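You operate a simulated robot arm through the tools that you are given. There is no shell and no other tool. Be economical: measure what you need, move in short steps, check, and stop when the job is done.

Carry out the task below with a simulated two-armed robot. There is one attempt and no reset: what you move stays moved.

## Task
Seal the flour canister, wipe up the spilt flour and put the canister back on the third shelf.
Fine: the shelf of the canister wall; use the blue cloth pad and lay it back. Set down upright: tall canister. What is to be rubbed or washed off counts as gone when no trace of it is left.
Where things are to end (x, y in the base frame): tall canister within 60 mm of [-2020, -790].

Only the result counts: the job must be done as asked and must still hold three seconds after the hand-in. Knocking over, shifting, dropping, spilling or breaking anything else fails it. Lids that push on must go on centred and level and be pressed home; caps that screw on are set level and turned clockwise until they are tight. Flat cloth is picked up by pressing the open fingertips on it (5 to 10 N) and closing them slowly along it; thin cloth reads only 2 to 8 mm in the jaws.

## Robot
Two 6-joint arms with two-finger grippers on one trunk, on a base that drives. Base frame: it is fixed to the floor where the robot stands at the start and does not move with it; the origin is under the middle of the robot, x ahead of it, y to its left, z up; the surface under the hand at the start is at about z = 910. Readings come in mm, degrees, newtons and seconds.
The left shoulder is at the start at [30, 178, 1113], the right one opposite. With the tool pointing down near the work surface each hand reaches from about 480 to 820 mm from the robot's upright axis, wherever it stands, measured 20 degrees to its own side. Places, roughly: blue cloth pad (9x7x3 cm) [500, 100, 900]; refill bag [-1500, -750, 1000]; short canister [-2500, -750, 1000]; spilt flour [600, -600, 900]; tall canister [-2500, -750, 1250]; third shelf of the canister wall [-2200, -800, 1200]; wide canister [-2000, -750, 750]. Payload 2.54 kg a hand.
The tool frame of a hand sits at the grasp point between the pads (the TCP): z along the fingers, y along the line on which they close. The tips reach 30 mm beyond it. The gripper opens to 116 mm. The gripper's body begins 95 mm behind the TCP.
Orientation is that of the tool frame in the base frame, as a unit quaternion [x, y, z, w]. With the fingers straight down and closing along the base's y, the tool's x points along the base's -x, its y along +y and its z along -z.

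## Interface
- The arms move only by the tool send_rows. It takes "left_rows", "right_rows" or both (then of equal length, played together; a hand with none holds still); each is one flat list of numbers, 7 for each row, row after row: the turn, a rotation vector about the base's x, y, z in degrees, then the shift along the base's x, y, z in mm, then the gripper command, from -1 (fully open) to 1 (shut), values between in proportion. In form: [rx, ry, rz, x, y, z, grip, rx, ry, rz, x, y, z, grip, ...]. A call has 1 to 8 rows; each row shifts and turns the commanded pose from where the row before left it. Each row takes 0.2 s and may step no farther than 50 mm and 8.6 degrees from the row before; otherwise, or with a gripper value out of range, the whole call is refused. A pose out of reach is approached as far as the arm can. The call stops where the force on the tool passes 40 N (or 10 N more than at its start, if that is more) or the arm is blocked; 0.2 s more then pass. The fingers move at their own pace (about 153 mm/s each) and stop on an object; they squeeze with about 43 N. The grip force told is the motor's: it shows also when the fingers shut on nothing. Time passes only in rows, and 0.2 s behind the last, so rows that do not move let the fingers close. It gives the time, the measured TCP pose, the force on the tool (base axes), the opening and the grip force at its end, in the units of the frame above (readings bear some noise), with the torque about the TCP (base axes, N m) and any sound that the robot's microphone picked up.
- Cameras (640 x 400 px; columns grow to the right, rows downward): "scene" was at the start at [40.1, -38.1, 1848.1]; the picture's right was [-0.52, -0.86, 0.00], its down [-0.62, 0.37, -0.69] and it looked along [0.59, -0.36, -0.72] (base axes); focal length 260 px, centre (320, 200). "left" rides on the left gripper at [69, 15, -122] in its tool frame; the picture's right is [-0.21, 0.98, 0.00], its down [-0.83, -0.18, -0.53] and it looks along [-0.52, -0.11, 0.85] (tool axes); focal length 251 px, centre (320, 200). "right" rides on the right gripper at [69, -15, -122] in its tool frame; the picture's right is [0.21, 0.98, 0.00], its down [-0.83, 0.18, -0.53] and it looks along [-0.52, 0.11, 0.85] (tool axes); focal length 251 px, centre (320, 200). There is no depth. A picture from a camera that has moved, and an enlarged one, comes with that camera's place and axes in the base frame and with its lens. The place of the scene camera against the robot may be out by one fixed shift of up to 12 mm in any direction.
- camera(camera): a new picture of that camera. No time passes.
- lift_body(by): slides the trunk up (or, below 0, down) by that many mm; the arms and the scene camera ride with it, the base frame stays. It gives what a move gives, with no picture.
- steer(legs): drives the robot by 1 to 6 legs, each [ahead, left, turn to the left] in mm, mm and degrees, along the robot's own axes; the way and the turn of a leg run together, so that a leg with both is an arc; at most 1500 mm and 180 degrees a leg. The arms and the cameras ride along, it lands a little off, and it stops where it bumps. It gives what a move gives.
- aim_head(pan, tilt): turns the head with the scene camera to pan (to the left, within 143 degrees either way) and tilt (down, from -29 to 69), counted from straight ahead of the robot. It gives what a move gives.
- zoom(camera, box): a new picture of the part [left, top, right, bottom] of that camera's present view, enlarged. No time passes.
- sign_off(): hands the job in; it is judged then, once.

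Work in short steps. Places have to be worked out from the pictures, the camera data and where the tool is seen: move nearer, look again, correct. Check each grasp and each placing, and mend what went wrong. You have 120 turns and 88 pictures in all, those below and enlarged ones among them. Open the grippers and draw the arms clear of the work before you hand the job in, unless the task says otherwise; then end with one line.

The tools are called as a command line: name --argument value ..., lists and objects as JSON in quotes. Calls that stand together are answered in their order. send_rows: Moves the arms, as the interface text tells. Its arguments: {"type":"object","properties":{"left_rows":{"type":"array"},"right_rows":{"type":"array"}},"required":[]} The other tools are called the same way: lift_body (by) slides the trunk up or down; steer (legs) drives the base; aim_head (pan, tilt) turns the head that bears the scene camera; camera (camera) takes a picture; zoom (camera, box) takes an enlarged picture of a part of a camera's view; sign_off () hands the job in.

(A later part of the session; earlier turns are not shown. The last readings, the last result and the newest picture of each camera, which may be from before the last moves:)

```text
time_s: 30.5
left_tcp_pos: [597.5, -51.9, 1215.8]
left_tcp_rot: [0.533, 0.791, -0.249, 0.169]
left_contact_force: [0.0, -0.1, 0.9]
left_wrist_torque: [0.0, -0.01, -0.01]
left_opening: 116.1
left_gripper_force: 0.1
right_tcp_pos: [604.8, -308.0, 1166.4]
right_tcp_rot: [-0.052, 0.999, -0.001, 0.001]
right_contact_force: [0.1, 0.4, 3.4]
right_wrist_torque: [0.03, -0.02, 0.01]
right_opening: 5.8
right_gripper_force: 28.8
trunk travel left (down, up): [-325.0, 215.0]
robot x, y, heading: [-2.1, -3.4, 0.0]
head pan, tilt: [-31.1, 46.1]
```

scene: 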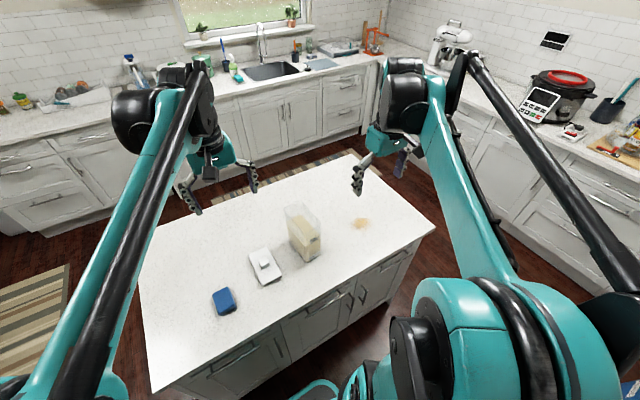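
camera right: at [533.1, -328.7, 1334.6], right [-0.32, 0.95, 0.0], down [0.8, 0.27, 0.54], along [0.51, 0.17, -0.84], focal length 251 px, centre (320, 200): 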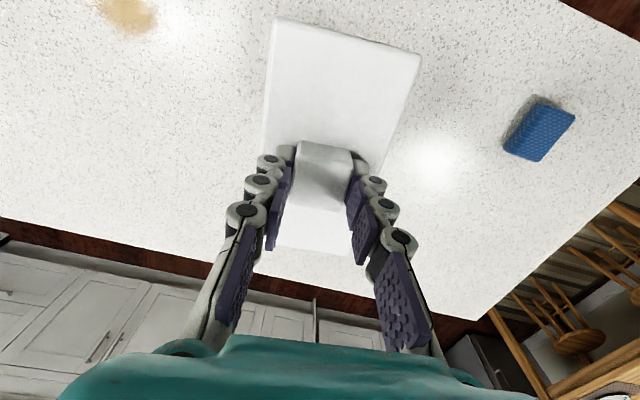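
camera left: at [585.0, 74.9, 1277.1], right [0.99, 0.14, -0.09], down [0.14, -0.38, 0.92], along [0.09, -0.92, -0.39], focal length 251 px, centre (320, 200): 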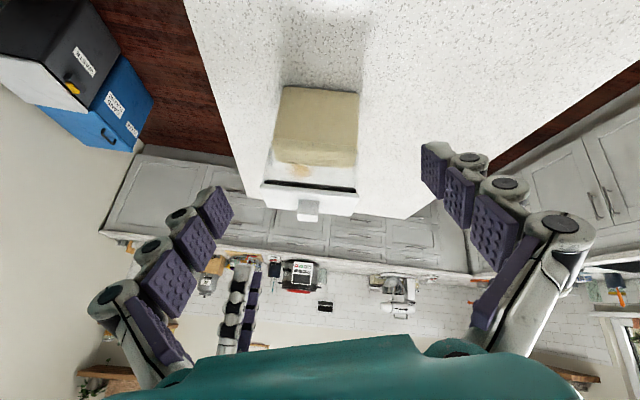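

Contact is beginning at about 1167. I continue pressing.

send_rows --right_rows '[0, 0, 0, 0, 0, -1, 1, 0, 0, 0, 0, 0, -1, 1, 0, 0, 0, 0, 0, -1, 1, 0, 0, 0, 0, 0, -1, 1, 0, 0, 0, 0, 0, -1, 1, 0, 0, 0, 0, 0, -1, 1, 0, 0, 0, 0, 0, -1, 1]'

zoom --camera "left" --box '[270, 130, 370, 230]'

```text
time_s: 32.1
left_tcp_pos: [598.4, -53.7, 1215.9]
left_tcp_rot: [0.533, 0.791, -0.249, 0.168]
left_contact_force: [0.0, 0.2, -0.2]
left_wrist_torque: [-0.01, -0.02, 0.01]
left_opening: 115.9
left_gripper_force: 0.1
right_tcp_pos: [606.3, -308.0, 1157.7]
right_tcp_rot: [-0.052, 0.999, -0.001, 0.001]
right_contact_force: [2.3, -0.1, 4.2]
right_wrist_torque: [-0.01, -0.01, 0.01]
right_opening: 6.0
right_gripper_force: 29.3
trunk travel left (down, up): [-325.0, 215.0]
robot x, y, heading: [2.3, -2.7, 0.2]
head pan, tilt: [-31.1, 46.1]
```

```text
4.00 times, centred on (320, 180) of left
camera zoom: at [587.2, 74.6, 1276.1], right [0.99, 0.14, -0.1], down [0.14, -0.38, 0.92], along [0.09, -0.92, -0.39], focal length 1006 px, centre (320, 280)
```

zoom: 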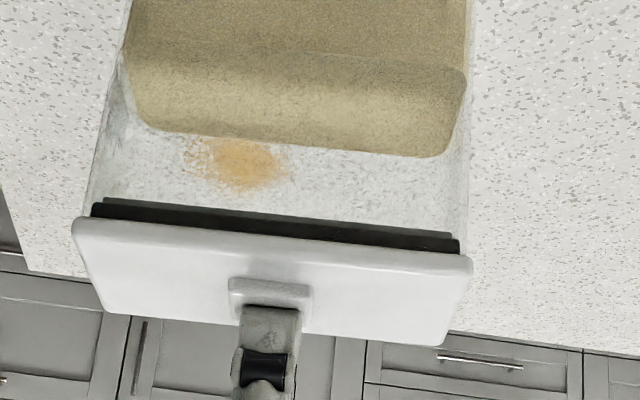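

Little force despite being lower than expected. I check with the right camera.

zoom --camera "right" --box '[240, 80, 400, 240]'

zoom --camera "left" --box '[300, 180, 350, 240]'

```text
2.50 times, centred on (320, 160) of right
camera zoom: at [537.6, -330.3, 1280.0], right [-0.31, 0.95, 0.0], down [0.8, 0.27, 0.54], along [0.51, 0.17, -0.84], focal length 629 px, centre (320, 300)
```

zoom: 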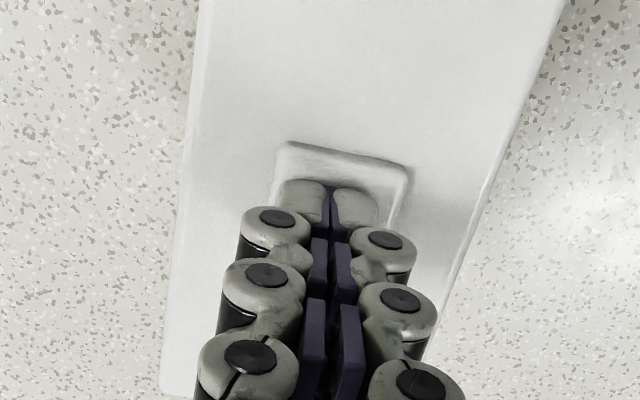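

```text
6.67 times, centred on (325, 210) of left
camera zoom: at [587.2, 74.6, 1276.1], right [0.99, 0.14, -0.1], down [0.14, -0.38, 0.92], along [0.09, -0.92, -0.39], focal length 1676 px, centre (287, 133)
```

zoom: 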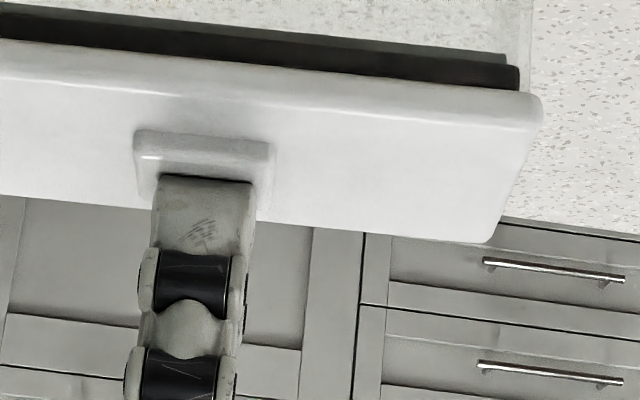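

The knob is a pop-button and is sinking flush into the lid, so it is the seal. I press on until firm resistance.

send_rows --right_rows '[0, 0, 0, 0, 0, -1, 1, 0, 0, 0, 0, 0, -1, 1, 0, 0, 0, 0, 0, -1, 1, 0, 0, 0, 0, 0, -1, 1, 0, 0, 0, 0, 0, -1, 1, 0, 0, 0, 0, 0, -1, 1, 0, 0, 0, 0, 0, -1, 1, 0, 0, 0, 0, 0, -1, 1]'

```text
time_s: 33.9
left_tcp_pos: [597.3, -52.6, 1215.7]
left_tcp_rot: [0.533, 0.791, -0.249, 0.169]
left_contact_force: [0.7, -0.1, -1.1]
left_wrist_torque: [0.0, 0.0, 0.0]
left_opening: 116.1
left_gripper_force: 0.0
right_tcp_pos: [606.0, -307.9, 1150.8]
right_tcp_rot: [-0.051, 0.999, -0.002, 0.002]
right_contact_force: [5.7, -2.0, 22.5]
right_wrist_torque: [-0.04, -0.11, 0.03]
right_opening: 6.1
right_gripper_force: 28.6
trunk travel left (down, up): [-325.0, 215.0]
robot x, y, heading: [0.1, 0.7, -0.3]
head pan, tilt: [-31.1, 46.1]
```

send_rows --right_rows '[0, 0, 0, 0, 0, -1, 1, 0, 0, 0, 0, 0, -1, 1, 0, 0, 0, 0, 0, -1, 1, 0, 0, 0, 0, 0, -1, 1]'

zoom --camera "left" --box '[270, 130, 370, 230]'

```text
time_s: 34.5
left_tcp_pos: [596.5, -51.2, 1217.2]
left_tcp_rot: [0.534, 0.79, -0.249, 0.169]
left_contact_force: [-0.2, 0.3, 0.4]
left_wrist_torque: [0.01, 0.01, -0.01]
left_opening: 115.9
left_gripper_force: 0.0
right_tcp_pos: [604.5, -308.0, 1152.1]
right_tcp_rot: [-0.053, 0.999, -0.002, 0.002]
right_contact_force: [-0.5, 1.2, 20.0]
right_wrist_torque: [-0.01, 0.09, 0.03]
right_opening: 6.2
right_gripper_force: 29.1
trunk travel left (down, up): [-325.0, 215.0]
robot x, y, heading: [-1.6, -1.1, 0.2]
head pan, tilt: [-31.1, 46.1]
stopped in row 2 (right hand): the force on the tool passed its limit at 43 N (the readings are from after the stop); the commanded pose is now the measured one
```

```text
4.00 times, centred on (320, 180) of left
camera zoom: at [585.8, 75.3, 1276.7], right [0.99, 0.14, -0.09], down [0.14, -0.38, 0.92], along [0.09, -0.92, -0.39], focal length 1006 px, centre (320, 280)
```

zoom: 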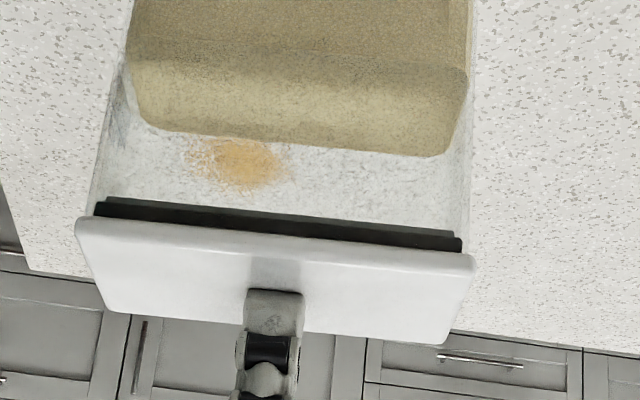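

The button is flush at 43 N. I lift the hand off and see whether it stays down.

send_rows --right_rows '[0, 0, 0, 0, 0, 5, 1, 0, 0, 0, 0, 0, 20, 1, 0, 0, 0, 0, 0, 40, 1, 0, 0, 0, -30, 0, 40, 1]'

zoom --camera "left" --box '[270, 130, 370, 230]'

```text
time_s: 35.5
left_tcp_pos: [595.5, -52.3, 1218.2]
left_tcp_rot: [0.533, 0.79, -0.249, 0.169]
left_contact_force: [-0.9, 0.6, 0.1]
left_wrist_torque: [0.03, -0.03, 0.05]
left_opening: 116.1
left_gripper_force: 0.0
right_tcp_pos: [571.8, -306.6, 1260.0]
right_tcp_rot: [-0.051, 0.999, -0.001, 0.004]
right_contact_force: [-0.9, 0.6, 0.0]
right_wrist_torque: [-0.01, -0.03, -0.01]
right_opening: 0.2
right_gripper_force: 28.5
trunk travel left (down, up): [-325.0, 215.0]
robot x, y, heading: [-1.1, 2.2, 0.1]
head pan, tilt: [-31.1, 46.1]
```

```text
4.00 times, centred on (320, 180) of left
camera zoom: at [584.2, 75.0, 1277.5], right [0.99, 0.14, -0.09], down [0.14, -0.38, 0.92], along [0.09, -0.92, -0.39], focal length 1006 px, centre (320, 280)
```

zoom: 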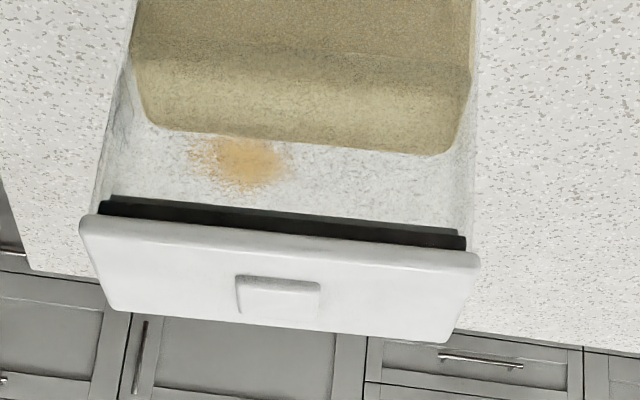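

The button stays latched down nearly flush and the lid is level, so the canister is sealed. I fold the left hand back out of the way.

send_rows --left_rows '[7, 0, 0, -3, 20, 12, -1, 7, 0, 0, -3, 20, 12, -1, 7, 0, 0, -3, 20, 12, -1, 7, 0, 0, -3, 20, 12, -1, 7, 0, 0, -3, 20, 12, -1]'

send_rows --left_rows '[0, 0, 8.5, -12, 30, 18, -1, 0, 0, 8.5, -12, 30, 18, -1, 0, 0, 8.5, -12, 30, 18, -1, 0, 0, 8.5, -12, 30, 18, -1, 0, 0, 8.5, -12, 30, 18, -1, 0, 0, 8.5, -12, 30, 18, -1, 0, 0, 8.5, -12, 30, 18, -1, 0, 0, 8.5, -12, 30, 18, -1]' --right_rows '[0, 0, 0, -10, 40, 0, -1, 0, 0, 0, -10, 40, 0, -1, 0, 0, 0, -5, 40, 0, -1, 0, 0, 0, -5, 40, 0, -1, 0, 0, 0, 0, 40, 0, -1, 0, 0, 0, 0, 40, 0, -1, 0, 0, -2, 0, 40, -20, -1, 0, 0, -2, 0, 40, -25, -1]'

camera --camera "right"

```text
time_s: 36.7
left_tcp_pos: [583.6, 46.8, 1275.5]
left_tcp_rot: [0.558, 0.83, 0.0, -0.001]
left_contact_force: [0.4, 0.0, -0.2]
left_wrist_torque: [0.03, -0.02, -0.05]
left_opening: 115.8
left_gripper_force: 0.1
right_tcp_pos: [577.6, -307.6, 1257.6]
right_tcp_rot: [-0.051, 0.999, -0.001, 0.002]
right_contact_force: [-0.3, -0.3, 0.5]
right_wrist_torque: [0.02, 0.02, -0.01]
right_opening: 0.1
right_gripper_force: 28.7
trunk travel left (down, up): [-325.0, 215.0]
robot x, y, heading: [-0.8, -6.7, 0.1]
head pan, tilt: [-31.1, 46.1]
```

```text
time_s: 38.5
left_tcp_pos: [487.4, 287.0, 1418.8]
left_tcp_rot: [-0.001, 1.0, -0.001, 0.0]
left_contact_force: [-0.7, 0.6, 0.3]
left_wrist_torque: [-0.05, 0.0, 0.02]
left_opening: 115.9
left_gripper_force: 0.0
right_tcp_pos: [545.7, 14.0, 1211.2]
right_tcp_rot: [-0.017, 1.0, -0.003, 0.002]
right_contact_force: [-0.4, 0.4, -0.5]
right_wrist_torque: [-0.04, 0.02, 0.03]
right_opening: 115.8
right_gripper_force: 0.0
trunk travel left (down, up): [-325.0, 215.0]
robot x, y, heading: [-2.9, 1.6, 0.3]
head pan, tilt: [-31.1, 46.1]
```

```text
49 pictures are left
camera right: at [476.2, -2.5, 1333.5], right [-0.25, 0.97, -0.01], down [0.82, 0.21, 0.54], along [0.52, 0.13, -0.84], focal length 251 px, centre (320, 200)
```

right: 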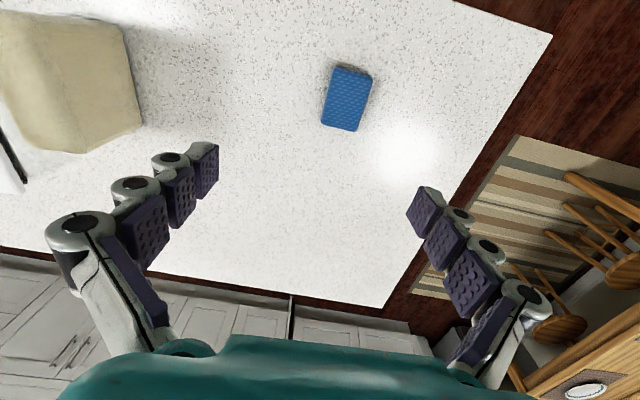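

The pad is centred at about (538,52), long side along x, yaw about 0. I lower around it with the tips staying about 12 mm above the counter.

send_rows --right_rows '[0, 0, -2, -4, 38, 0, -1, 0, 0, 0, -4, 0, -45, -1, 0, 0, 0, 0, 0, -45, -1, 0, 0, 0, 0, 0, -45, -1, 0, 0, 0, 0, 0, -45, -1, 0, 0, 0, 0, 0, -30, -1, 0, 0, 0, 0, 0, 0, -1]'

camera --camera "right"

```text
time_s: 40.1
left_tcp_pos: [486.6, 285.1, 1419.5]
left_tcp_rot: [0.0, 1.0, 0.0, 0.0]
left_contact_force: [-0.5, -0.5, 1.2]
left_wrist_torque: [0.02, 0.03, 0.0]
left_opening: 116.1
left_gripper_force: 0.0
right_tcp_pos: [539.4, 50.0, 1003.4]
right_tcp_rot: [0.001, 1.0, -0.002, 0.002]
right_contact_force: [-0.6, 0.0, -0.1]
right_wrist_torque: [0.02, -0.01, 0.01]
right_opening: 116.0
right_gripper_force: 0.0
trunk travel left (down, up): [-325.0, 215.0]
robot x, y, heading: [0.3, 1.3, -0.0]
head pan, tilt: [-31.1, 46.1]
```

```text
48 pictures are left
camera right: at [468.9, 34.9, 1125.4], right [-0.21, 0.98, 0.0], down [0.82, 0.18, 0.54], along [0.53, 0.11, -0.84], focal length 251 px, centre (320, 200)
```

right: 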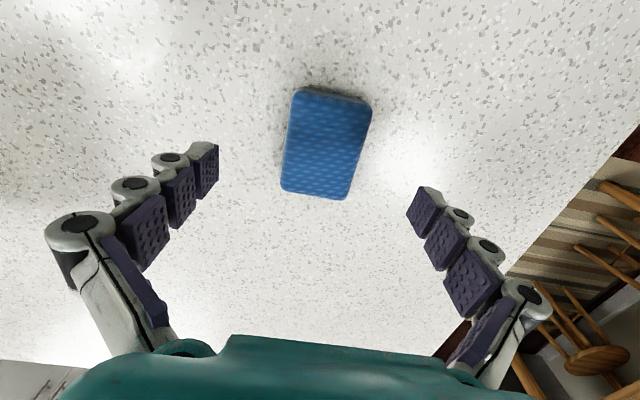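

Centred. I descend to TCP 952 and close.

send_rows --right_rows '[0, 0, 0, -3, 2, -30, -1, 0, 0, 0, 0, 0, -21, -1, 0, 0, 0, 0, 0, 0, 1, 0, 0, 0, 0, 0, 0, 1, 0, 0, 0, 0, 0, 0, 1]'

```text
time_s: 41.3
left_tcp_pos: [485.8, 287.0, 1419.9]
left_tcp_rot: [0.0, 1.0, 0.0, 0.0]
left_contact_force: [-0.1, 0.0, -0.6]
left_wrist_torque: [0.01, 0.03, -0.01]
left_opening: 115.7
left_gripper_force: 0.1
right_tcp_pos: [535.7, 51.8, 951.1]
right_tcp_rot: [0.001, 1.0, -0.001, 0.002]
right_contact_force: [-1.0, -0.1, 2.0]
right_wrist_torque: [0.05, 0.02, 0.04]
right_opening: 60.2
right_gripper_force: 43.4
trunk travel left (down, up): [-325.0, 215.0]
robot x, y, heading: [5.3, -4.3, 0.0]
head pan, tilt: [-31.1, 46.1]
```

Gripped at 60 mm. I lift it high enough to clear the canister.

send_rows --right_rows '[0, 0, 0, 0, 0, 20, 1, 0, 0, 0, 0, 0, 30, 1, 0, 0, 0, 0, 0, 45, 1, 0, 0, 0, 0, 0, 45, 1, 0, 0, 0, 0, 0, 45, 1, 0, 0, 0, 0, 0, 45, 1, 0, 0, 0, 0, 0, 45, 1, 0, 0, 0, 0, 0, 35, 1]'

camera --camera "scene"

```text
time_s: 43.1
left_tcp_pos: [487.8, 286.2, 1419.1]
left_tcp_rot: [0.0, 1.0, 0.0, 0.0]
left_contact_force: [0.4, 0.8, -0.4]
left_wrist_torque: [-0.01, -0.02, 0.0]
left_opening: 115.9
left_gripper_force: 0.0
right_tcp_pos: [534.6, 50.4, 1259.6]
right_tcp_rot: [0.0, 1.0, -0.002, 0.001]
right_contact_force: [-0.7, -0.3, -0.7]
right_wrist_torque: [-0.04, 0.0, 0.01]
right_opening: 60.4
right_gripper_force: 42.6
trunk travel left (down, up): [-325.0, 215.0]
robot x, y, heading: [1.8, -0.9, 0.1]
head pan, tilt: [-31.1, 46.1]
```

```text
47 pictures are left
camera scene: at [40.1, -38.0, 1848.1], right [-0.52, -0.86, 0.0], down [-0.62, 0.37, -0.69], along [0.59, -0.36, -0.72], focal length 260 px, centre (320, 200)
```

scene: 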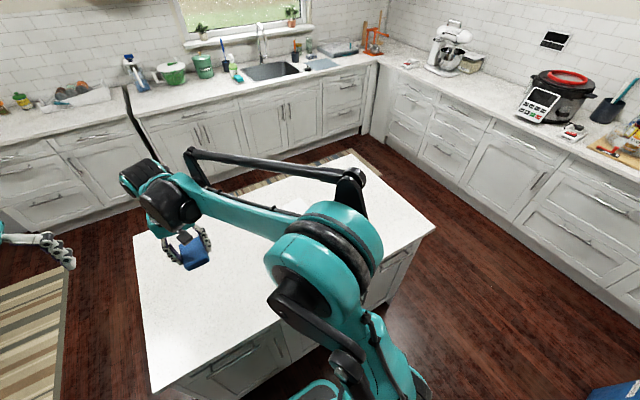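

Pad held and floor clear on the right. I drive 250 mm to the right so that the flour is within reach.

steer --legs '[[0, -250, 0]]'

```text
time_s: 44.9
left_tcp_pos: [487.4, 37.2, 1419.8]
left_tcp_rot: [0.0, 1.0, 0.0, 0.0]
left_contact_force: [0.1, -0.3, 0.2]
left_wrist_torque: [-0.02, 0.0, -0.02]
left_opening: 116.3
left_gripper_force: 0.1
right_tcp_pos: [535.5, -196.3, 1259.7]
right_tcp_rot: [0.0, 1.0, -0.002, 0.001]
right_contact_force: [0.3, -0.1, -0.3]
right_wrist_torque: [0.02, -0.03, 0.0]
right_opening: 60.7
right_gripper_force: 42.7
trunk travel left (down, up): [-325.0, 215.0]
robot x, y, heading: [1.0, -248.5, -0.1]
head pan, tilt: [-31.1, 46.1]
```

Next I carry the pad across to the flour patch at about (574,-591).

send_rows --right_rows '[0, 0, 0, 2, -25, 0, 1, 0, 0, 0, 4, -49, 0, 1, 0, 0, 0, 4, -49, 0, 1, 0, 0, 0, 4, -49, 0, 1, 0, 0, 0, 4, -49, 0, 1, 0, 0, 0, 4, -49, 0, 1, 0, 0, 0, 4, -49, 0, 1, 0, 0, 0, 4, -49, 0, 1]'

send_rows --right_rows '[0, 0, 0, -10, -20, -30, 1, 0, 0, 0, 0, 0, -45, 1, 0, 0, 0, 0, 0, -45, 1, 0, 0, 0, 0, 0, -40, 1]'

camera --camera "right"

```text
time_s: 46.7
left_tcp_pos: [485.3, 36.0, 1419.9]
left_tcp_rot: [-0.001, 1.0, 0.001, 0.0]
left_contact_force: [-0.7, 0.2, -1.0]
left_wrist_torque: [0.06, 0.03, 0.03]
left_opening: 115.9
left_gripper_force: 0.2
right_tcp_pos: [563.3, -564.5, 1257.0]
right_tcp_rot: [0.0, 1.0, -0.001, 0.002]
right_contact_force: [-0.7, -0.3, -0.4]
right_wrist_torque: [0.06, -0.03, 0.01]
right_opening: 60.4
right_gripper_force: 43.1
trunk travel left (down, up): [-325.0, 215.0]
robot x, y, heading: [2.0, -250.2, -0.0]
head pan, tilt: [-31.1, 46.1]
```

```text
time_s: 47.7
left_tcp_pos: [489.5, 37.0, 1418.1]
left_tcp_rot: [-0.001, 1.0, 0.0, 0.0]
left_contact_force: [0.2, -0.2, 0.9]
left_wrist_torque: [0.01, 0.0, 0.02]
left_opening: 116.1
left_gripper_force: 0.2
right_tcp_pos: [556.8, -587.2, 1096.9]
right_tcp_rot: [0.0, 1.0, -0.001, 0.002]
right_contact_force: [0.4, -1.1, -0.9]
right_wrist_torque: [0.0, 0.03, 0.02]
right_opening: 60.6
right_gripper_force: 42.9
trunk travel left (down, up): [-325.0, 215.0]
robot x, y, heading: [0.2, -247.1, 0.2]
head pan, tilt: [-31.1, 46.1]
```

```text
46 pictures are left
camera right: at [486.5, -600.8, 1218.3], right [-0.21, 0.98, 0.0], down [0.82, 0.18, 0.54], along [0.52, 0.11, -0.84], focal length 251 px, centre (320, 200)
```

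right: 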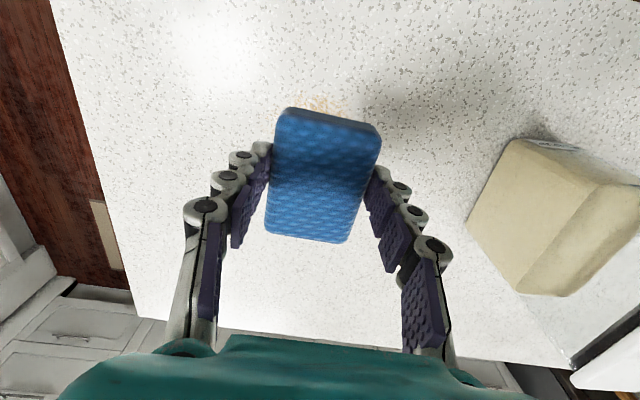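

The pad is level in the hand and the flour spans about x 540–610, y -625 to -555. I lower onto it to find contact.

send_rows --right_rows '[0, 0, 0, 15, -3, -45, 1, 0, 0, 0, 0, 0, -45, 1, 0, 0, 0, 0, 0, -40, 1, 0, 0, 0, 0, 0, -10, 1, 0, 0, 0, 0, 0, -3, 1, 0, 0, 0, 0, 0, -2, 1, 0, 0, 0, 0, 0, -1, 1]'

```text
time_s: 49.3
left_tcp_pos: [487.0, 38.1, 1419.3]
left_tcp_rot: [0.0, 1.0, 0.0, -0.001]
left_contact_force: [-0.4, 0.0, -0.3]
left_wrist_torque: [0.02, -0.02, 0.0]
left_opening: 116.0
left_gripper_force: 0.0
right_tcp_pos: [569.6, -586.4, 953.8]
right_tcp_rot: [-0.001, 1.0, -0.002, 0.001]
right_contact_force: [-0.2, 0.2, -0.6]
right_wrist_torque: [-0.02, 0.03, -0.01]
right_opening: 60.3
right_gripper_force: 43.2
trunk travel left (down, up): [-325.0, 215.0]
robot x, y, heading: [3.1, -250.3, -0.0]
head pan, tilt: [-31.1, 46.1]
```

send_rows --right_rows '[0, 0, 0, 0, 0, -2, 1, 0, 0, 0, 0, 0, -1, 1, 0, 0, 0, 0, 0, -1, 1]'

```text
time_s: 50.1
left_tcp_pos: [487.2, 38.7, 1419.0]
left_tcp_rot: [-0.001, 1.0, 0.0, -0.001]
left_contact_force: [0.3, -0.5, -0.2]
left_wrist_torque: [0.01, 0.01, 0.01]
left_opening: 116.1
left_gripper_force: 0.1
right_tcp_pos: [569.8, -587.1, 950.5]
right_tcp_rot: [0.0, 1.0, -0.001, 0.003]
right_contact_force: [2.1, -0.6, 6.3]
right_wrist_torque: [0.16, -0.09, -0.03]
right_opening: 60.3
right_gripper_force: 42.6
trunk travel left (down, up): [-325.0, 215.0]
robot x, y, heading: [1.0, -250.6, 0.1]
head pan, tilt: [-31.1, 46.1]
```

Pressing with about 6 N. I scrub back and forth over the patch.

send_rows --right_rows '[0, 0, 0, 20, 30, -0.5, 1, 0, 0, 0, 0, -35, 0, 1, 0, 0, 0, 0, -35, 0, 1, 0, 0, 0, -20, 0, 0, 1, 0, 0, 0, 0, 35, 0, 1, 0, 0, 0, 0, 35, 0, 1, 0, 0, 0, -20, 0, 0, 1, 0, 0, 0, 0, -35, 0, 1]'

send_rows --right_rows '[0, 0, 0, 0, -35, 0, 1, 0, 0, 0, 0, 35, 0, 1, 0, 0, 0, 0, 35, 0, 1, 0, 0, 0, 20, 0, 0, 1, 0, 0, 0, 0, -35, 0, 1, 0, 0, 0, 0, -35, 0, 1, 0, 0, 0, 25, 0, 0, 1, 0, 0, 0, 0, 40, 0, 1]'

```text
time_s: 51.9
left_tcp_pos: [484.5, 37.6, 1419.6]
left_tcp_rot: [0.0, 1.0, 0.0, 0.0]
left_contact_force: [-0.4, -0.3, 0.2]
left_wrist_torque: [-0.01, -0.08, 0.02]
left_opening: 116.1
left_gripper_force: 0.0
right_tcp_pos: [549.8, -592.6, 949.2]
right_tcp_rot: [-0.001, 1.0, -0.001, 0.003]
right_contact_force: [-0.5, 6.7, 15.3]
right_wrist_torque: [0.36, -0.09, 0.07]
right_opening: 60.5
right_gripper_force: 43.0
trunk travel left (down, up): [-325.0, 215.0]
robot x, y, heading: [0.5, -249.0, 0.3]
head pan, tilt: [-31.1, 46.1]
```

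```text
time_s: 53.7
left_tcp_pos: [484.4, 39.2, 1420.6]
left_tcp_rot: [0.0, 1.0, -0.001, 0.002]
left_contact_force: [-0.1, 0.5, -1.0]
left_wrist_torque: [-0.02, 0.0, 0.0]
left_opening: 116.0
left_gripper_force: 0.0
right_tcp_pos: [591.8, -589.6, 950.1]
right_tcp_rot: [0.0, 1.0, -0.002, 0.003]
right_contact_force: [-1.7, -12.5, 27.1]
right_wrist_torque: [-0.23, 0.07, 0.09]
right_opening: 60.6
right_gripper_force: 43.1
trunk travel left (down, up): [-325.0, 215.0]
robot x, y, heading: [3.0, -246.8, -0.1]
head pan, tilt: [-31.1, 46.1]
```

Good rubbing contact. I lift and back off to inspect.

send_rows --right_rows '[0, 0, 0, 0, 0, 30, 1, 0, 0, 0, -20, 0, 40, 1, 0, 0, 0, -30, 0, 35, 1, 0, 0, 0, -40, 0, 20, 1, 0, 0, 0, -40, 0, 10, 1]'

camera --camera "right"

```text
time_s: 54.9
left_tcp_pos: [485.1, 37.5, 1420.4]
left_tcp_rot: [-0.001, 1.0, 0.0, 0.001]
left_contact_force: [-0.1, -0.8, 1.1]
left_wrist_torque: [-0.01, 0.01, 0.0]
left_opening: 115.9
left_gripper_force: 0.0
right_tcp_pos: [465.1, -588.3, 1087.2]
right_tcp_rot: [0.0, 1.0, -0.002, 0.003]
right_contact_force: [0.2, -0.1, -1.2]
right_wrist_torque: [0.01, -0.05, -0.03]
right_opening: 60.5
right_gripper_force: 42.8
trunk travel left (down, up): [-325.0, 215.0]
robot x, y, heading: [-4.0, -248.3, -0.1]
head pan, tilt: [-31.1, 46.1]
```

```text
45 pictures are left
camera right: at [394.7, -603.3, 1208.2], right [-0.22, 0.98, 0.0], down [0.82, 0.18, 0.54], along [0.53, 0.11, -0.84], focal length 251 px, centre (320, 200)
```

right: 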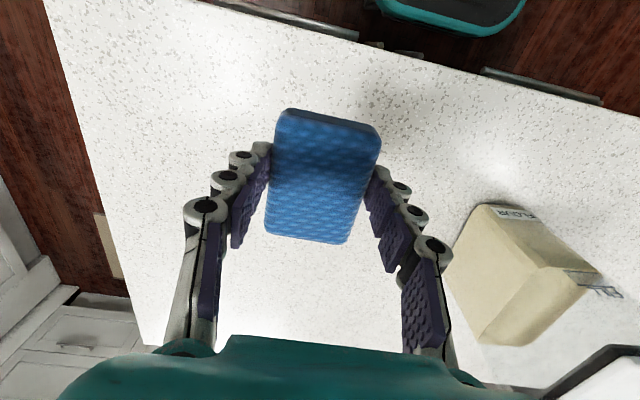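

The patch location is behind the pad. I move the hand aside on the way back and look.

send_rows --right_rows '[0, 0, 0, 0, 15, 45, 1, 0, 0, 0, 0, 15, 45, 1, 0, 0, 0, 0, 15, 45, 1, 0, 0, 0, 0, 35, 35, 1, 0, 0, 0, 0, 49, 0, 1, 0, 0, 0, 0, 49, 0, 1]'

camera --camera "right"

zoom --camera "right" --box '[60, 90, 220, 190]'

```text
time_s: 56.3
left_tcp_pos: [486.5, 38.6, 1418.7]
left_tcp_rot: [0.0, 1.0, -0.001, 0.0]
left_contact_force: [0.2, -0.4, -1.1]
left_wrist_torque: [-0.05, 0.0, -0.03]
left_opening: 116.2
left_gripper_force: 0.1
right_tcp_pos: [463.1, -410.3, 1256.1]
right_tcp_rot: [0.001, 1.0, -0.002, 0.002]
right_contact_force: [-0.8, 0.5, 0.3]
right_wrist_torque: [-0.05, -0.01, -0.02]
right_opening: 60.3
right_gripper_force: 43.2
trunk travel left (down, up): [-325.0, 215.0]
robot x, y, heading: [6.5, -249.4, -0.0]
head pan, tilt: [-31.1, 46.1]
```

```text
44 pictures are left
camera right: at [393.2, -425.9, 1377.7], right [-0.21, 0.98, 0.0], down [0.82, 0.18, 0.54], along [0.53, 0.11, -0.84], focal length 251 px, centre (320, 200)
```

right: 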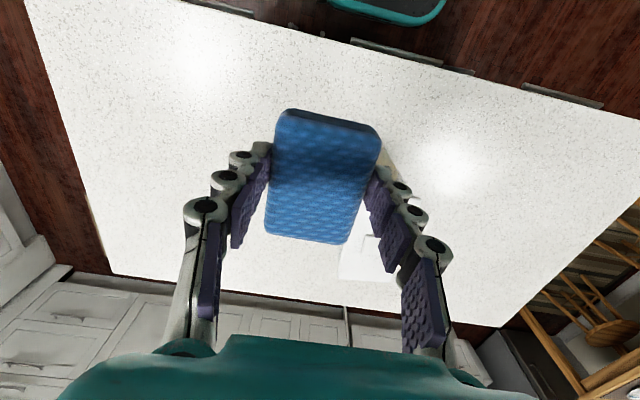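

```text
4.00 times, centred on (140, 140) of right
camera zoom: at [393.2, -425.9, 1377.7], right [-0.21, 0.98, 0.0], down [0.82, 0.18, 0.54], along [0.53, 0.11, -0.84], focal length 1006 px, centre (1040, 440)
```

zoom: 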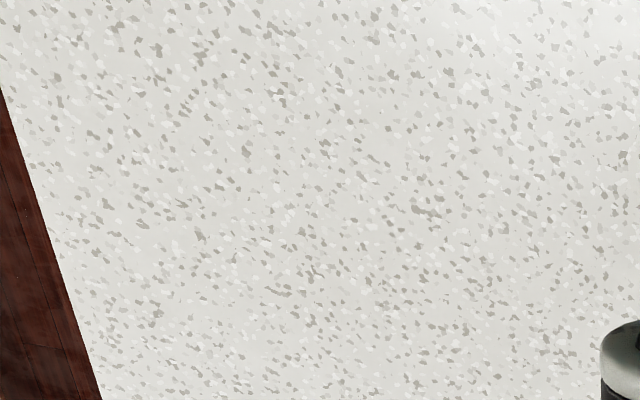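

zoom --camera "right" --box '[170, 85, 270, 155]'

```text
5.71 times, centred on (220, 120) of right
camera zoom: at [393.2, -425.9, 1377.7], right [-0.21, 0.98, 0.0], down [0.82, 0.18, 0.54], along [0.53, 0.11, -0.84], focal length 1437 px, centre (891, 657)
```

zoom: 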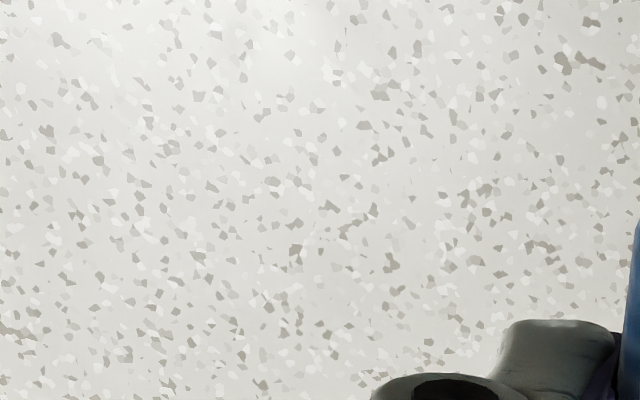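

camera --camera "scene"

zoom --camera "scene" --box '[280, 215, 360, 280]'

```text
41 pictures are left
camera scene: at [40.1, -284.8, 1848.1], right [-0.52, -0.86, 0.0], down [-0.62, 0.37, -0.69], along [0.59, -0.36, -0.72], focal length 260 px, centre (320, 200)
```

scene: 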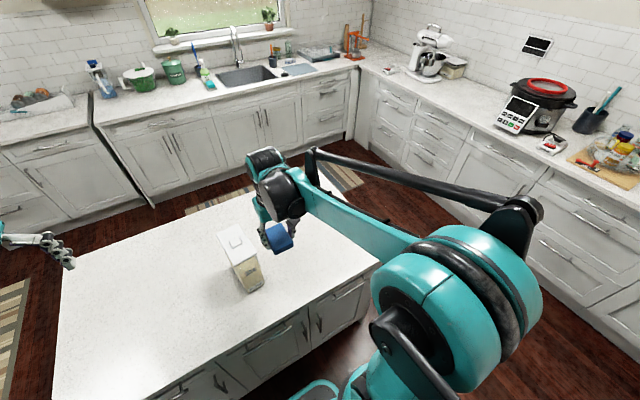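

```text
6.15 times, centred on (320, 248) of scene
camera zoom: at [40.1, -284.8, 1848.1], right [-0.52, -0.86, 0.0], down [-0.62, 0.37, -0.69], along [0.59, -0.36, -0.72], focal length 1601 px, centre (320, -92)
```

zoom: 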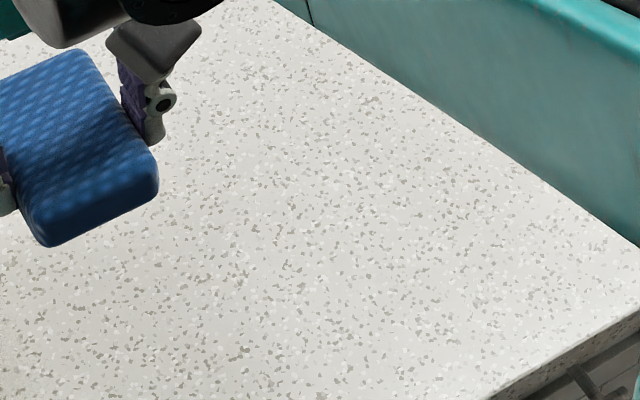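

The counter is clean. I drive back 250 mm left and bring the pad over its old spot.

steer --legs '[[0, 250, 0]]'

send_rows --right_rows '[0, 0, 0, 5, 30, 0, 1, 0, 0, 0, 13, 47, 0, 1, 0, 0, 0, 13, 47, 0, 1, 0, 0, 0, 14, 47, 0, 1, 0, 0, 0, 14, 40, 0, 1, 0, 0, 0, 14, 0, -40, 1, 0, 0, 0, 0, 0, -45, 1, 0, 0, 0, 0, 0, -45, 1]'

```text
time_s: 58.1
left_tcp_pos: [486.9, 289.4, 1418.3]
left_tcp_rot: [0.0, 1.0, 0.0, 0.0]
left_contact_force: [0.7, 0.7, -0.4]
left_wrist_torque: [0.03, -0.02, -0.01]
left_opening: 116.2
left_gripper_force: 0.1
right_tcp_pos: [463.4, -161.2, 1256.1]
right_tcp_rot: [0.001, 1.0, -0.001, 0.002]
right_contact_force: [0.0, 0.2, -0.7]
right_wrist_torque: [-0.04, -0.06, -0.02]
right_opening: 60.5
right_gripper_force: 43.8
trunk travel left (down, up): [-325.0, 215.0]
robot x, y, heading: [1.1, 2.8, 0.0]
head pan, tilt: [-31.1, 46.1]
```

```text
time_s: 59.9
left_tcp_pos: [488.2, 289.3, 1418.5]
left_tcp_rot: [0.0, 1.0, -0.001, 0.0]
left_contact_force: [-0.5, 0.7, 0.0]
left_wrist_torque: [-0.03, 0.03, -0.03]
left_opening: 116.0
left_gripper_force: 0.0
right_tcp_pos: [537.0, 49.7, 1124.1]
right_tcp_rot: [0.001, 1.0, -0.001, 0.002]
right_contact_force: [-0.3, 0.2, 0.1]
right_wrist_torque: [-0.01, 0.02, 0.0]
right_opening: 60.6
right_gripper_force: 43.2
trunk travel left (down, up): [-325.0, 215.0]
robot x, y, heading: [2.7, 4.6, 0.1]
head pan, tilt: [-31.1, 46.1]
```

I lower the pad to the counter at (536,52).

send_rows --right_rows '[0, 0, 0, -1, 2, -45, 1, 0, 0, 0, 0, 0, -45, 1, 0, 0, 0, 0, 0, -45, 1, 0, 0, 0, 0, 0, -30, 1, 0, 0, 0, 0, 0, -4, 1, 0, 0, 0, 0, 0, -3, 1, 0, 0, 0, 0, 0, -1, 1]'

```text
time_s: 61.5
left_tcp_pos: [486.6, 289.6, 1420.3]
left_tcp_rot: [0.0, 1.0, 0.0, 0.0]
left_contact_force: [-0.6, -0.1, -0.2]
left_wrist_torque: [0.01, -0.01, 0.03]
left_opening: 115.9
left_gripper_force: 0.0
right_tcp_pos: [534.6, 52.3, 952.5]
right_tcp_rot: [0.001, 1.0, -0.001, 0.002]
right_contact_force: [-0.1, 0.1, -0.7]
right_wrist_torque: [0.0, 0.03, -0.02]
right_opening: 60.2
right_gripper_force: 42.6
trunk travel left (down, up): [-325.0, 215.0]
robot x, y, heading: [-1.1, 0.9, -0.1]
head pan, tilt: [-31.1, 46.1]
```

send_rows --right_rows '[0, 0, 0, 0, 0, -2, 1, 0, 0, 0, 0, 0, 0, 0, 0, 0, 0, 0, 0, 0, -1, 0, 0, 0, 0, 0, 0, -1, 0, 0, 0, 0, 0, 40, -1, 0, 0, 0, 0, 0, 45, -1, 0, 0, 0, -20, 0, 45, -1, 0, 0, 0, -20, 0, 45, -1]'

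camera --camera "right"

```text
time_s: 63.3
left_tcp_pos: [484.4, 289.7, 1420.8]
left_tcp_rot: [0.0, 1.0, 0.0, 0.0]
left_contact_force: [-1.5, -0.2, 0.6]
left_wrist_torque: [0.01, -0.06, -0.01]
left_opening: 116.0
left_gripper_force: 0.0
right_tcp_pos: [495.0, 52.2, 1126.8]
right_tcp_rot: [0.0, 1.0, -0.001, 0.003]
right_contact_force: [0.2, -0.4, 0.0]
right_wrist_torque: [0.0, -0.01, 0.01]
right_opening: 116.2
right_gripper_force: 0.0
trunk travel left (down, up): [-325.0, 215.0]
robot x, y, heading: [-0.6, -0.5, 0.0]
head pan, tilt: [-31.1, 46.1]
```

```text
39 pictures are left
camera right: at [423.8, 37.6, 1248.8], right [-0.21, 0.98, 0.0], down [0.82, 0.18, 0.54], along [0.53, 0.11, -0.84], focal length 251 px, centre (320, 200)
```

right: 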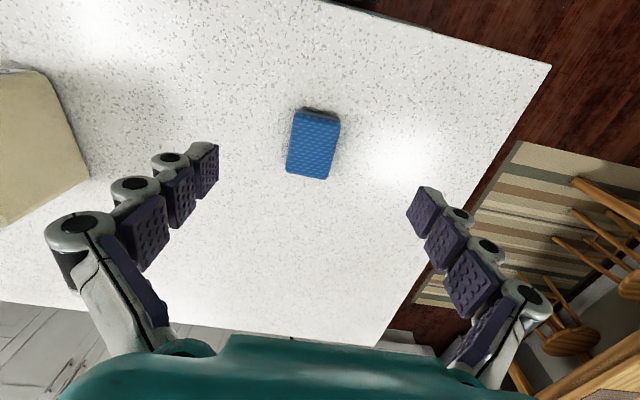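

The pad is back in place. Next I look back at the canister wall to choose how to grip and place the canister.

aim_head --pan -143 --tilt 18

camera --camera "scene"

```text
time_s: 65.2
left_tcp_pos: [486.2, 289.6, 1419.6]
left_tcp_rot: [0.0, 1.0, 0.0, 0.0]
left_contact_force: [-1.5, 0.7, 1.1]
left_wrist_torque: [0.02, -0.02, 0.01]
left_opening: 115.8
left_gripper_force: 0.1
right_tcp_pos: [495.7, 52.5, 1126.3]
right_tcp_rot: [0.001, 1.0, -0.002, 0.002]
right_contact_force: [-0.4, -0.3, -0.8]
right_wrist_torque: [0.0, -0.01, -0.04]
right_opening: 116.0
right_gripper_force: 0.1
trunk travel left (down, up): [-325.0, 215.0]
robot x, y, heading: [0.1, 3.0, 0.2]
head pan, tilt: [-143.0, 18.0]
```

```text
38 pictures are left
camera scene: at [-103.1, -49.0, 1891.5], right [-0.6, 0.8, 0.0], down [0.25, 0.19, -0.95], along [-0.76, -0.57, -0.31], focal length 260 px, centre (320, 200)
```

scene: 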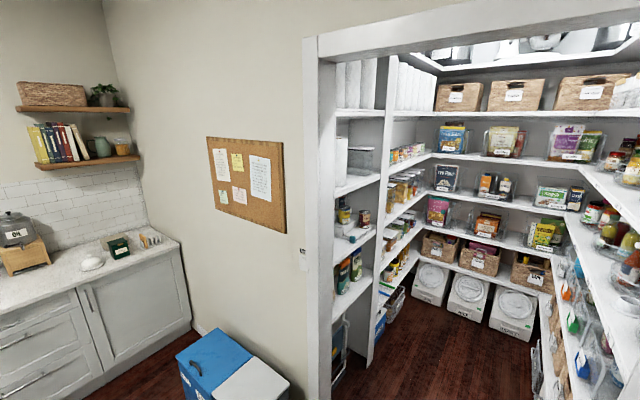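

zoom --camera "scene" --box '[320, 120, 450, 300]'

```text
2.22 times, centred on (385, 210) of scene
camera zoom: at [-103.1, -49.0, 1891.5], right [-0.6, 0.8, 0.0], down [0.25, 0.19, -0.95], along [-0.76, -0.57, -0.31], focal length 578 px, centre (176, 178)
```

zoom: 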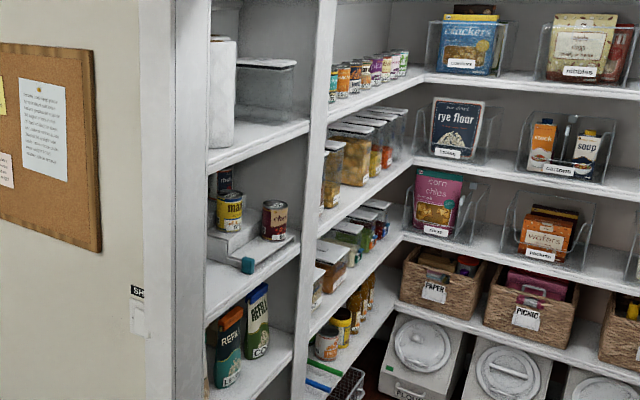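

The shelves to reach are inside the pantry on its -y side, facing +y. The canister should therefore be held with a horizontal tool, fingers on its two sides. I back off 250 mm and aim the head at the canister.

steer --legs '[[-250, 0, 0]]'

aim_head --pan -20 --tilt 42

send_rows --right_rows '[0, 0, 0, 0, -30, 30, -1, 0, -8.5, 0, 10, -40, 20, -1, 0, -8.5, 0, 15, -45, 10, -1, 0, -8.5, 0, 15, -45, 0, -1, 0, -8.5, 0, 15, -45, 0, -1, 0, -8.5, 0, 15, -45, 0, -1, 0, -8.5, 0, 15, -45, 0, -1, 0, -8.5, 0, 15, -45, 0, -1]'

send_rows --right_rows '[0, -8.5, 0, 5, -30, 0, -1, 0, -8.5, 0, 0, -5, 0, -1, 0, -8.5, 0, 0, 0, 0, -1, 0, -5, 0, 0, 0, 0, -1, 0, 0, 5.5, 0, 0, 0, -1]'

camera --camera "scene"

```text
time_s: 67.1
left_tcp_pos: [230.7, 289.3, 1419.6]
left_tcp_rot: [0.002, 1.0, 0.0, 0.0]
left_contact_force: [-0.2, -0.3, -0.1]
left_wrist_torque: [0.01, -0.04, 0.01]
left_opening: 116.0
left_gripper_force: 0.1
right_tcp_pos: [241.2, 50.7, 1126.0]
right_tcp_rot: [0.002, 1.0, -0.002, 0.003]
right_contact_force: [0.6, -0.2, 0.4]
right_wrist_torque: [-0.02, 0.01, 0.01]
right_opening: 116.2
right_gripper_force: 0.1
trunk travel left (down, up): [-325.0, 215.0]
robot x, y, heading: [-256.6, 2.8, 0.0]
head pan, tilt: [-143.0, 18.0]
```

```text
time_s: 69.1
left_tcp_pos: [232.6, 288.8, 1419.5]
left_tcp_rot: [0.001, 1.0, 0.0, 0.0]
left_contact_force: [-0.8, 0.1, 0.1]
left_wrist_torque: [0.02, 0.0, 0.01]
left_opening: 115.9
left_gripper_force: 0.0
right_tcp_pos: [241.0, 52.1, 1127.1]
right_tcp_rot: [0.002, 1.0, -0.002, 0.001]
right_contact_force: [0.0, -0.4, -0.4]
right_wrist_torque: [-0.01, 0.0, 0.01]
right_opening: 116.0
right_gripper_force: 0.1
trunk travel left (down, up): [-325.0, 215.0]
robot x, y, heading: [-255.2, 3.1, -0.3]
head pan, tilt: [-20.0, 42.0]
```

```text
time_s: 70.9
left_tcp_pos: [233.4, 286.1, 1419.2]
left_tcp_rot: [0.002, 1.0, 0.001, 0.0]
left_contact_force: [-0.5, -0.9, -0.2]
left_wrist_torque: [0.06, 0.03, -0.04]
left_opening: 116.1
left_gripper_force: 0.1
right_tcp_pos: [341.1, -290.7, 1184.2]
right_tcp_rot: [0.004, 0.866, 0.0, 0.499]
right_contact_force: [0.7, -0.2, -0.9]
right_wrist_torque: [0.06, -0.01, 0.0]
right_opening: 116.1
right_gripper_force: 0.0
trunk travel left (down, up): [-325.0, 215.0]
robot x, y, heading: [-259.5, 1.9, 0.2]
head pan, tilt: [-20.0, 42.0]
```

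```text
time_s: 72.1
left_tcp_pos: [231.8, 288.4, 1419.6]
left_tcp_rot: [0.002, 1.0, 0.0, 0.0]
left_contact_force: [-0.4, 0.5, 0.4]
left_wrist_torque: [0.0, -0.05, -0.05]
left_opening: 115.8
left_gripper_force: 0.1
right_tcp_pos: [378.8, -339.3, 1237.1]
right_tcp_rot: [-0.031, 0.704, 0.035, 0.708]
right_contact_force: [-0.1, 0.2, 0.0]
right_wrist_torque: [-0.02, -0.01, 0.0]
right_opening: 116.1
right_gripper_force: 0.0
right hand out of reach, approached as far as the arm can: row 2, 3, 4
trunk travel left (down, up): [-325.0, 215.0]
robot x, y, heading: [-252.9, 2.7, -0.2]
head pan, tilt: [-20.0, 42.0]
```

```text
36 pictures are left
camera scene: at [-206.1, -22.0, 1853.9], right [-0.35, -0.94, 0.0], down [-0.63, 0.23, -0.74], along [0.7, -0.26, -0.67], focal length 260 px, centre (320, 200)
```

scene: 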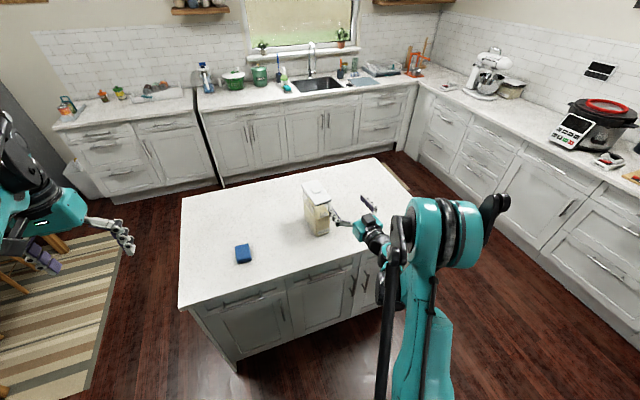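

The hand is horizontal. I lower it to grip height in front of the canister's label face, on its axis.

send_rows --right_rows '[0, 0, 0, 11, 3, -38, -1, 0, 0, 0, 11, 3, -38, -1, 0, 0, 0, 11, 3, -38, -1, 0, 0, 0, 12, 4, -39, -1, 0, 0, 0, 12, 4, -39, -1]'

camera --camera "right"

zoom --camera "scene" --box '[280, 160, 400, 260]'

```text
time_s: 73.3
left_tcp_pos: [234.2, 288.7, 1418.8]
left_tcp_rot: [0.001, 1.0, 0.0, 0.0]
left_contact_force: [0.2, 0.1, -0.4]
left_wrist_torque: [0.0, 0.04, -0.01]
left_opening: 115.9
left_gripper_force: 0.2
right_tcp_pos: [487.1, -345.5, 1082.1]
right_tcp_rot: [-0.032, 0.706, 0.035, 0.707]
right_contact_force: [-0.4, 0.3, 0.8]
right_wrist_torque: [0.02, -0.03, 0.02]
right_opening: 116.1
right_gripper_force: 0.1
right hand out of reach, approached as far as the arm can: row 1, 2, 3, 4, 5
trunk travel left (down, up): [-325.0, 215.0]
robot x, y, heading: [-253.4, 2.5, -0.0]
head pan, tilt: [-20.0, 42.0]
```

```text
35 pictures are left
camera right: at [367.4, -371.2, 1012.3], right [-0.09, 0.97, -0.21], down [-0.55, 0.13, 0.83], along [0.83, 0.19, 0.52], focal length 251 px, centre (320, 200)
```

right: 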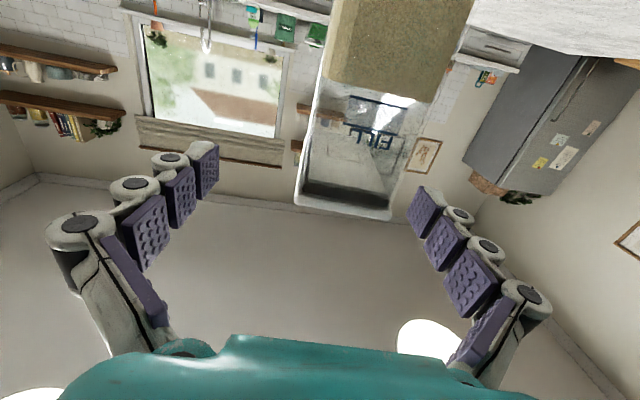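

```text
4.00 times, centred on (340, 210) of scene
camera zoom: at [-203.6, -21.7, 1853.8], right [-0.35, -0.94, 0.0], down [-0.63, 0.23, -0.74], along [0.7, -0.26, -0.67], focal length 1040 px, centre (240, 160)
```

zoom: 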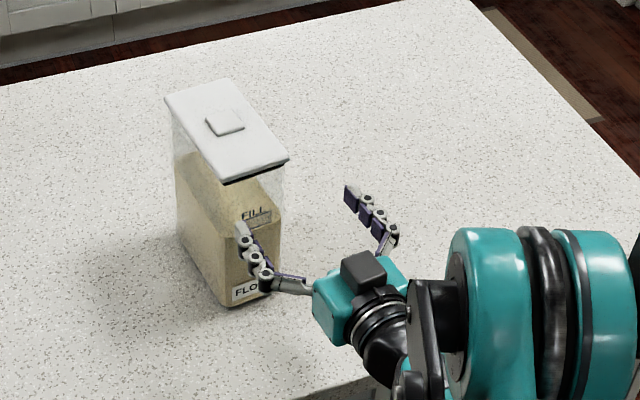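

The horizontal pose is too close to the robot to reach, so the hand ended off to one side but touched nothing. I back up another 150 mm to get room.

steer --legs '[[-150, 0, 0]]'

send_rows --right_rows '[0, 0, 0, 5, 0, 0, -1, 0, 0, 0, 5, 0, 0, -1]'

```text
time_s: 74.7
left_tcp_pos: [82.4, 289.8, 1419.1]
left_tcp_rot: [-0.001, 1.0, 0.0, 0.0]
left_contact_force: [-0.1, 0.0, -0.7]
left_wrist_torque: [0.0, -0.03, -0.01]
left_opening: 116.0
left_gripper_force: 0.2
right_tcp_pos: [337.5, -342.7, 1084.2]
right_tcp_rot: [-0.034, 0.705, 0.036, 0.707]
right_contact_force: [0.4, -0.5, 0.2]
right_wrist_torque: [0.0, 0.03, 0.0]
right_opening: 115.9
right_gripper_force: 0.1
trunk travel left (down, up): [-325.0, 215.0]
robot x, y, heading: [-402.3, 5.9, -0.1]
head pan, tilt: [-20.0, 42.0]
```

```text
time_s: 75.3
left_tcp_pos: [82.3, 289.9, 1419.8]
left_tcp_rot: [0.0, 1.0, 0.0, 0.001]
left_contact_force: [0.2, 0.0, 0.3]
left_wrist_torque: [-0.02, -0.05, 0.01]
left_opening: 115.9
left_gripper_force: 0.1
right_tcp_pos: [348.5, -343.5, 1083.3]
right_tcp_rot: [-0.033, 0.706, 0.035, 0.707]
right_contact_force: [-0.1, 0.0, 0.3]
right_wrist_torque: [-0.02, -0.01, -0.01]
right_opening: 116.1
right_gripper_force: 0.2
trunk travel left (down, up): [-325.0, 215.0]
robot x, y, heading: [-404.8, 2.0, -0.2]
head pan, tilt: [-20.0, 42.0]
```

Commands are tracking the measured pose. I move to the pre-grasp at (440,-322,1040).

send_rows --right_rows '[0, 0, 0, 30, 7, -14, -1, 0, 0, 0, 30, 7, -14, -1, 0, 0, 0, 30, 7, -14, -1, 0, 0, 0, 0, 0, 0, -1]'

zoom --camera "scene" --box '[290, 110, 410, 210]'

camera --camera "right"

```text
time_s: 76.3
left_tcp_pos: [81.9, 288.9, 1420.0]
left_tcp_rot: [0.001, 1.0, 0.0, 0.001]
left_contact_force: [-0.1, -0.2, 0.7]
left_wrist_torque: [0.03, -0.06, 0.0]
left_opening: 115.9
left_gripper_force: 0.0
right_tcp_pos: [438.1, -321.5, 1041.7]
right_tcp_rot: [-0.033, 0.705, 0.036, 0.707]
right_contact_force: [-1.7, 0.2, -0.3]
right_wrist_torque: [0.01, 0.01, 0.01]
right_opening: 115.9
right_gripper_force: 0.1
trunk travel left (down, up): [-325.0, 215.0]
robot x, y, heading: [-403.5, 4.4, -0.3]
head pan, tilt: [-20.0, 42.0]
```

```text
4.00 times, centred on (350, 160) of scene
camera zoom: at [-355.3, -21.0, 1854.0], right [-0.34, -0.94, 0.0], down [-0.63, 0.23, -0.74], along [0.7, -0.25, -0.67], focal length 1040 px, centre (200, 360)
```

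zoom: 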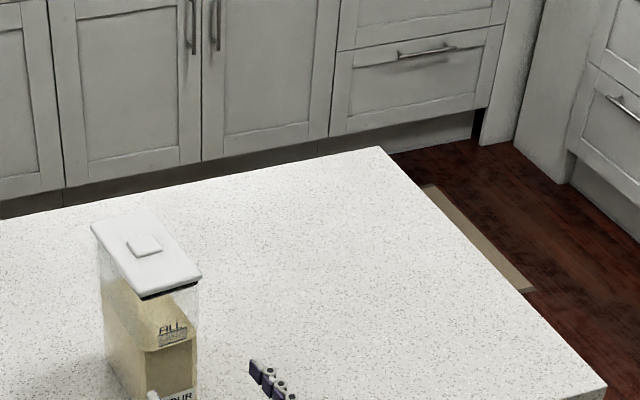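

```text
32 pictures are left
camera right: at [318.2, -348.9, 971.8], right [-0.09, 0.97, -0.21], down [-0.55, 0.13, 0.82], along [0.83, 0.19, 0.53], focal length 251 px, centre (320, 200)
```

right: 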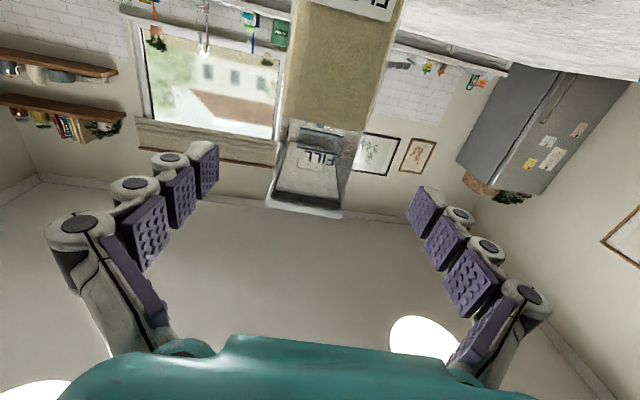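

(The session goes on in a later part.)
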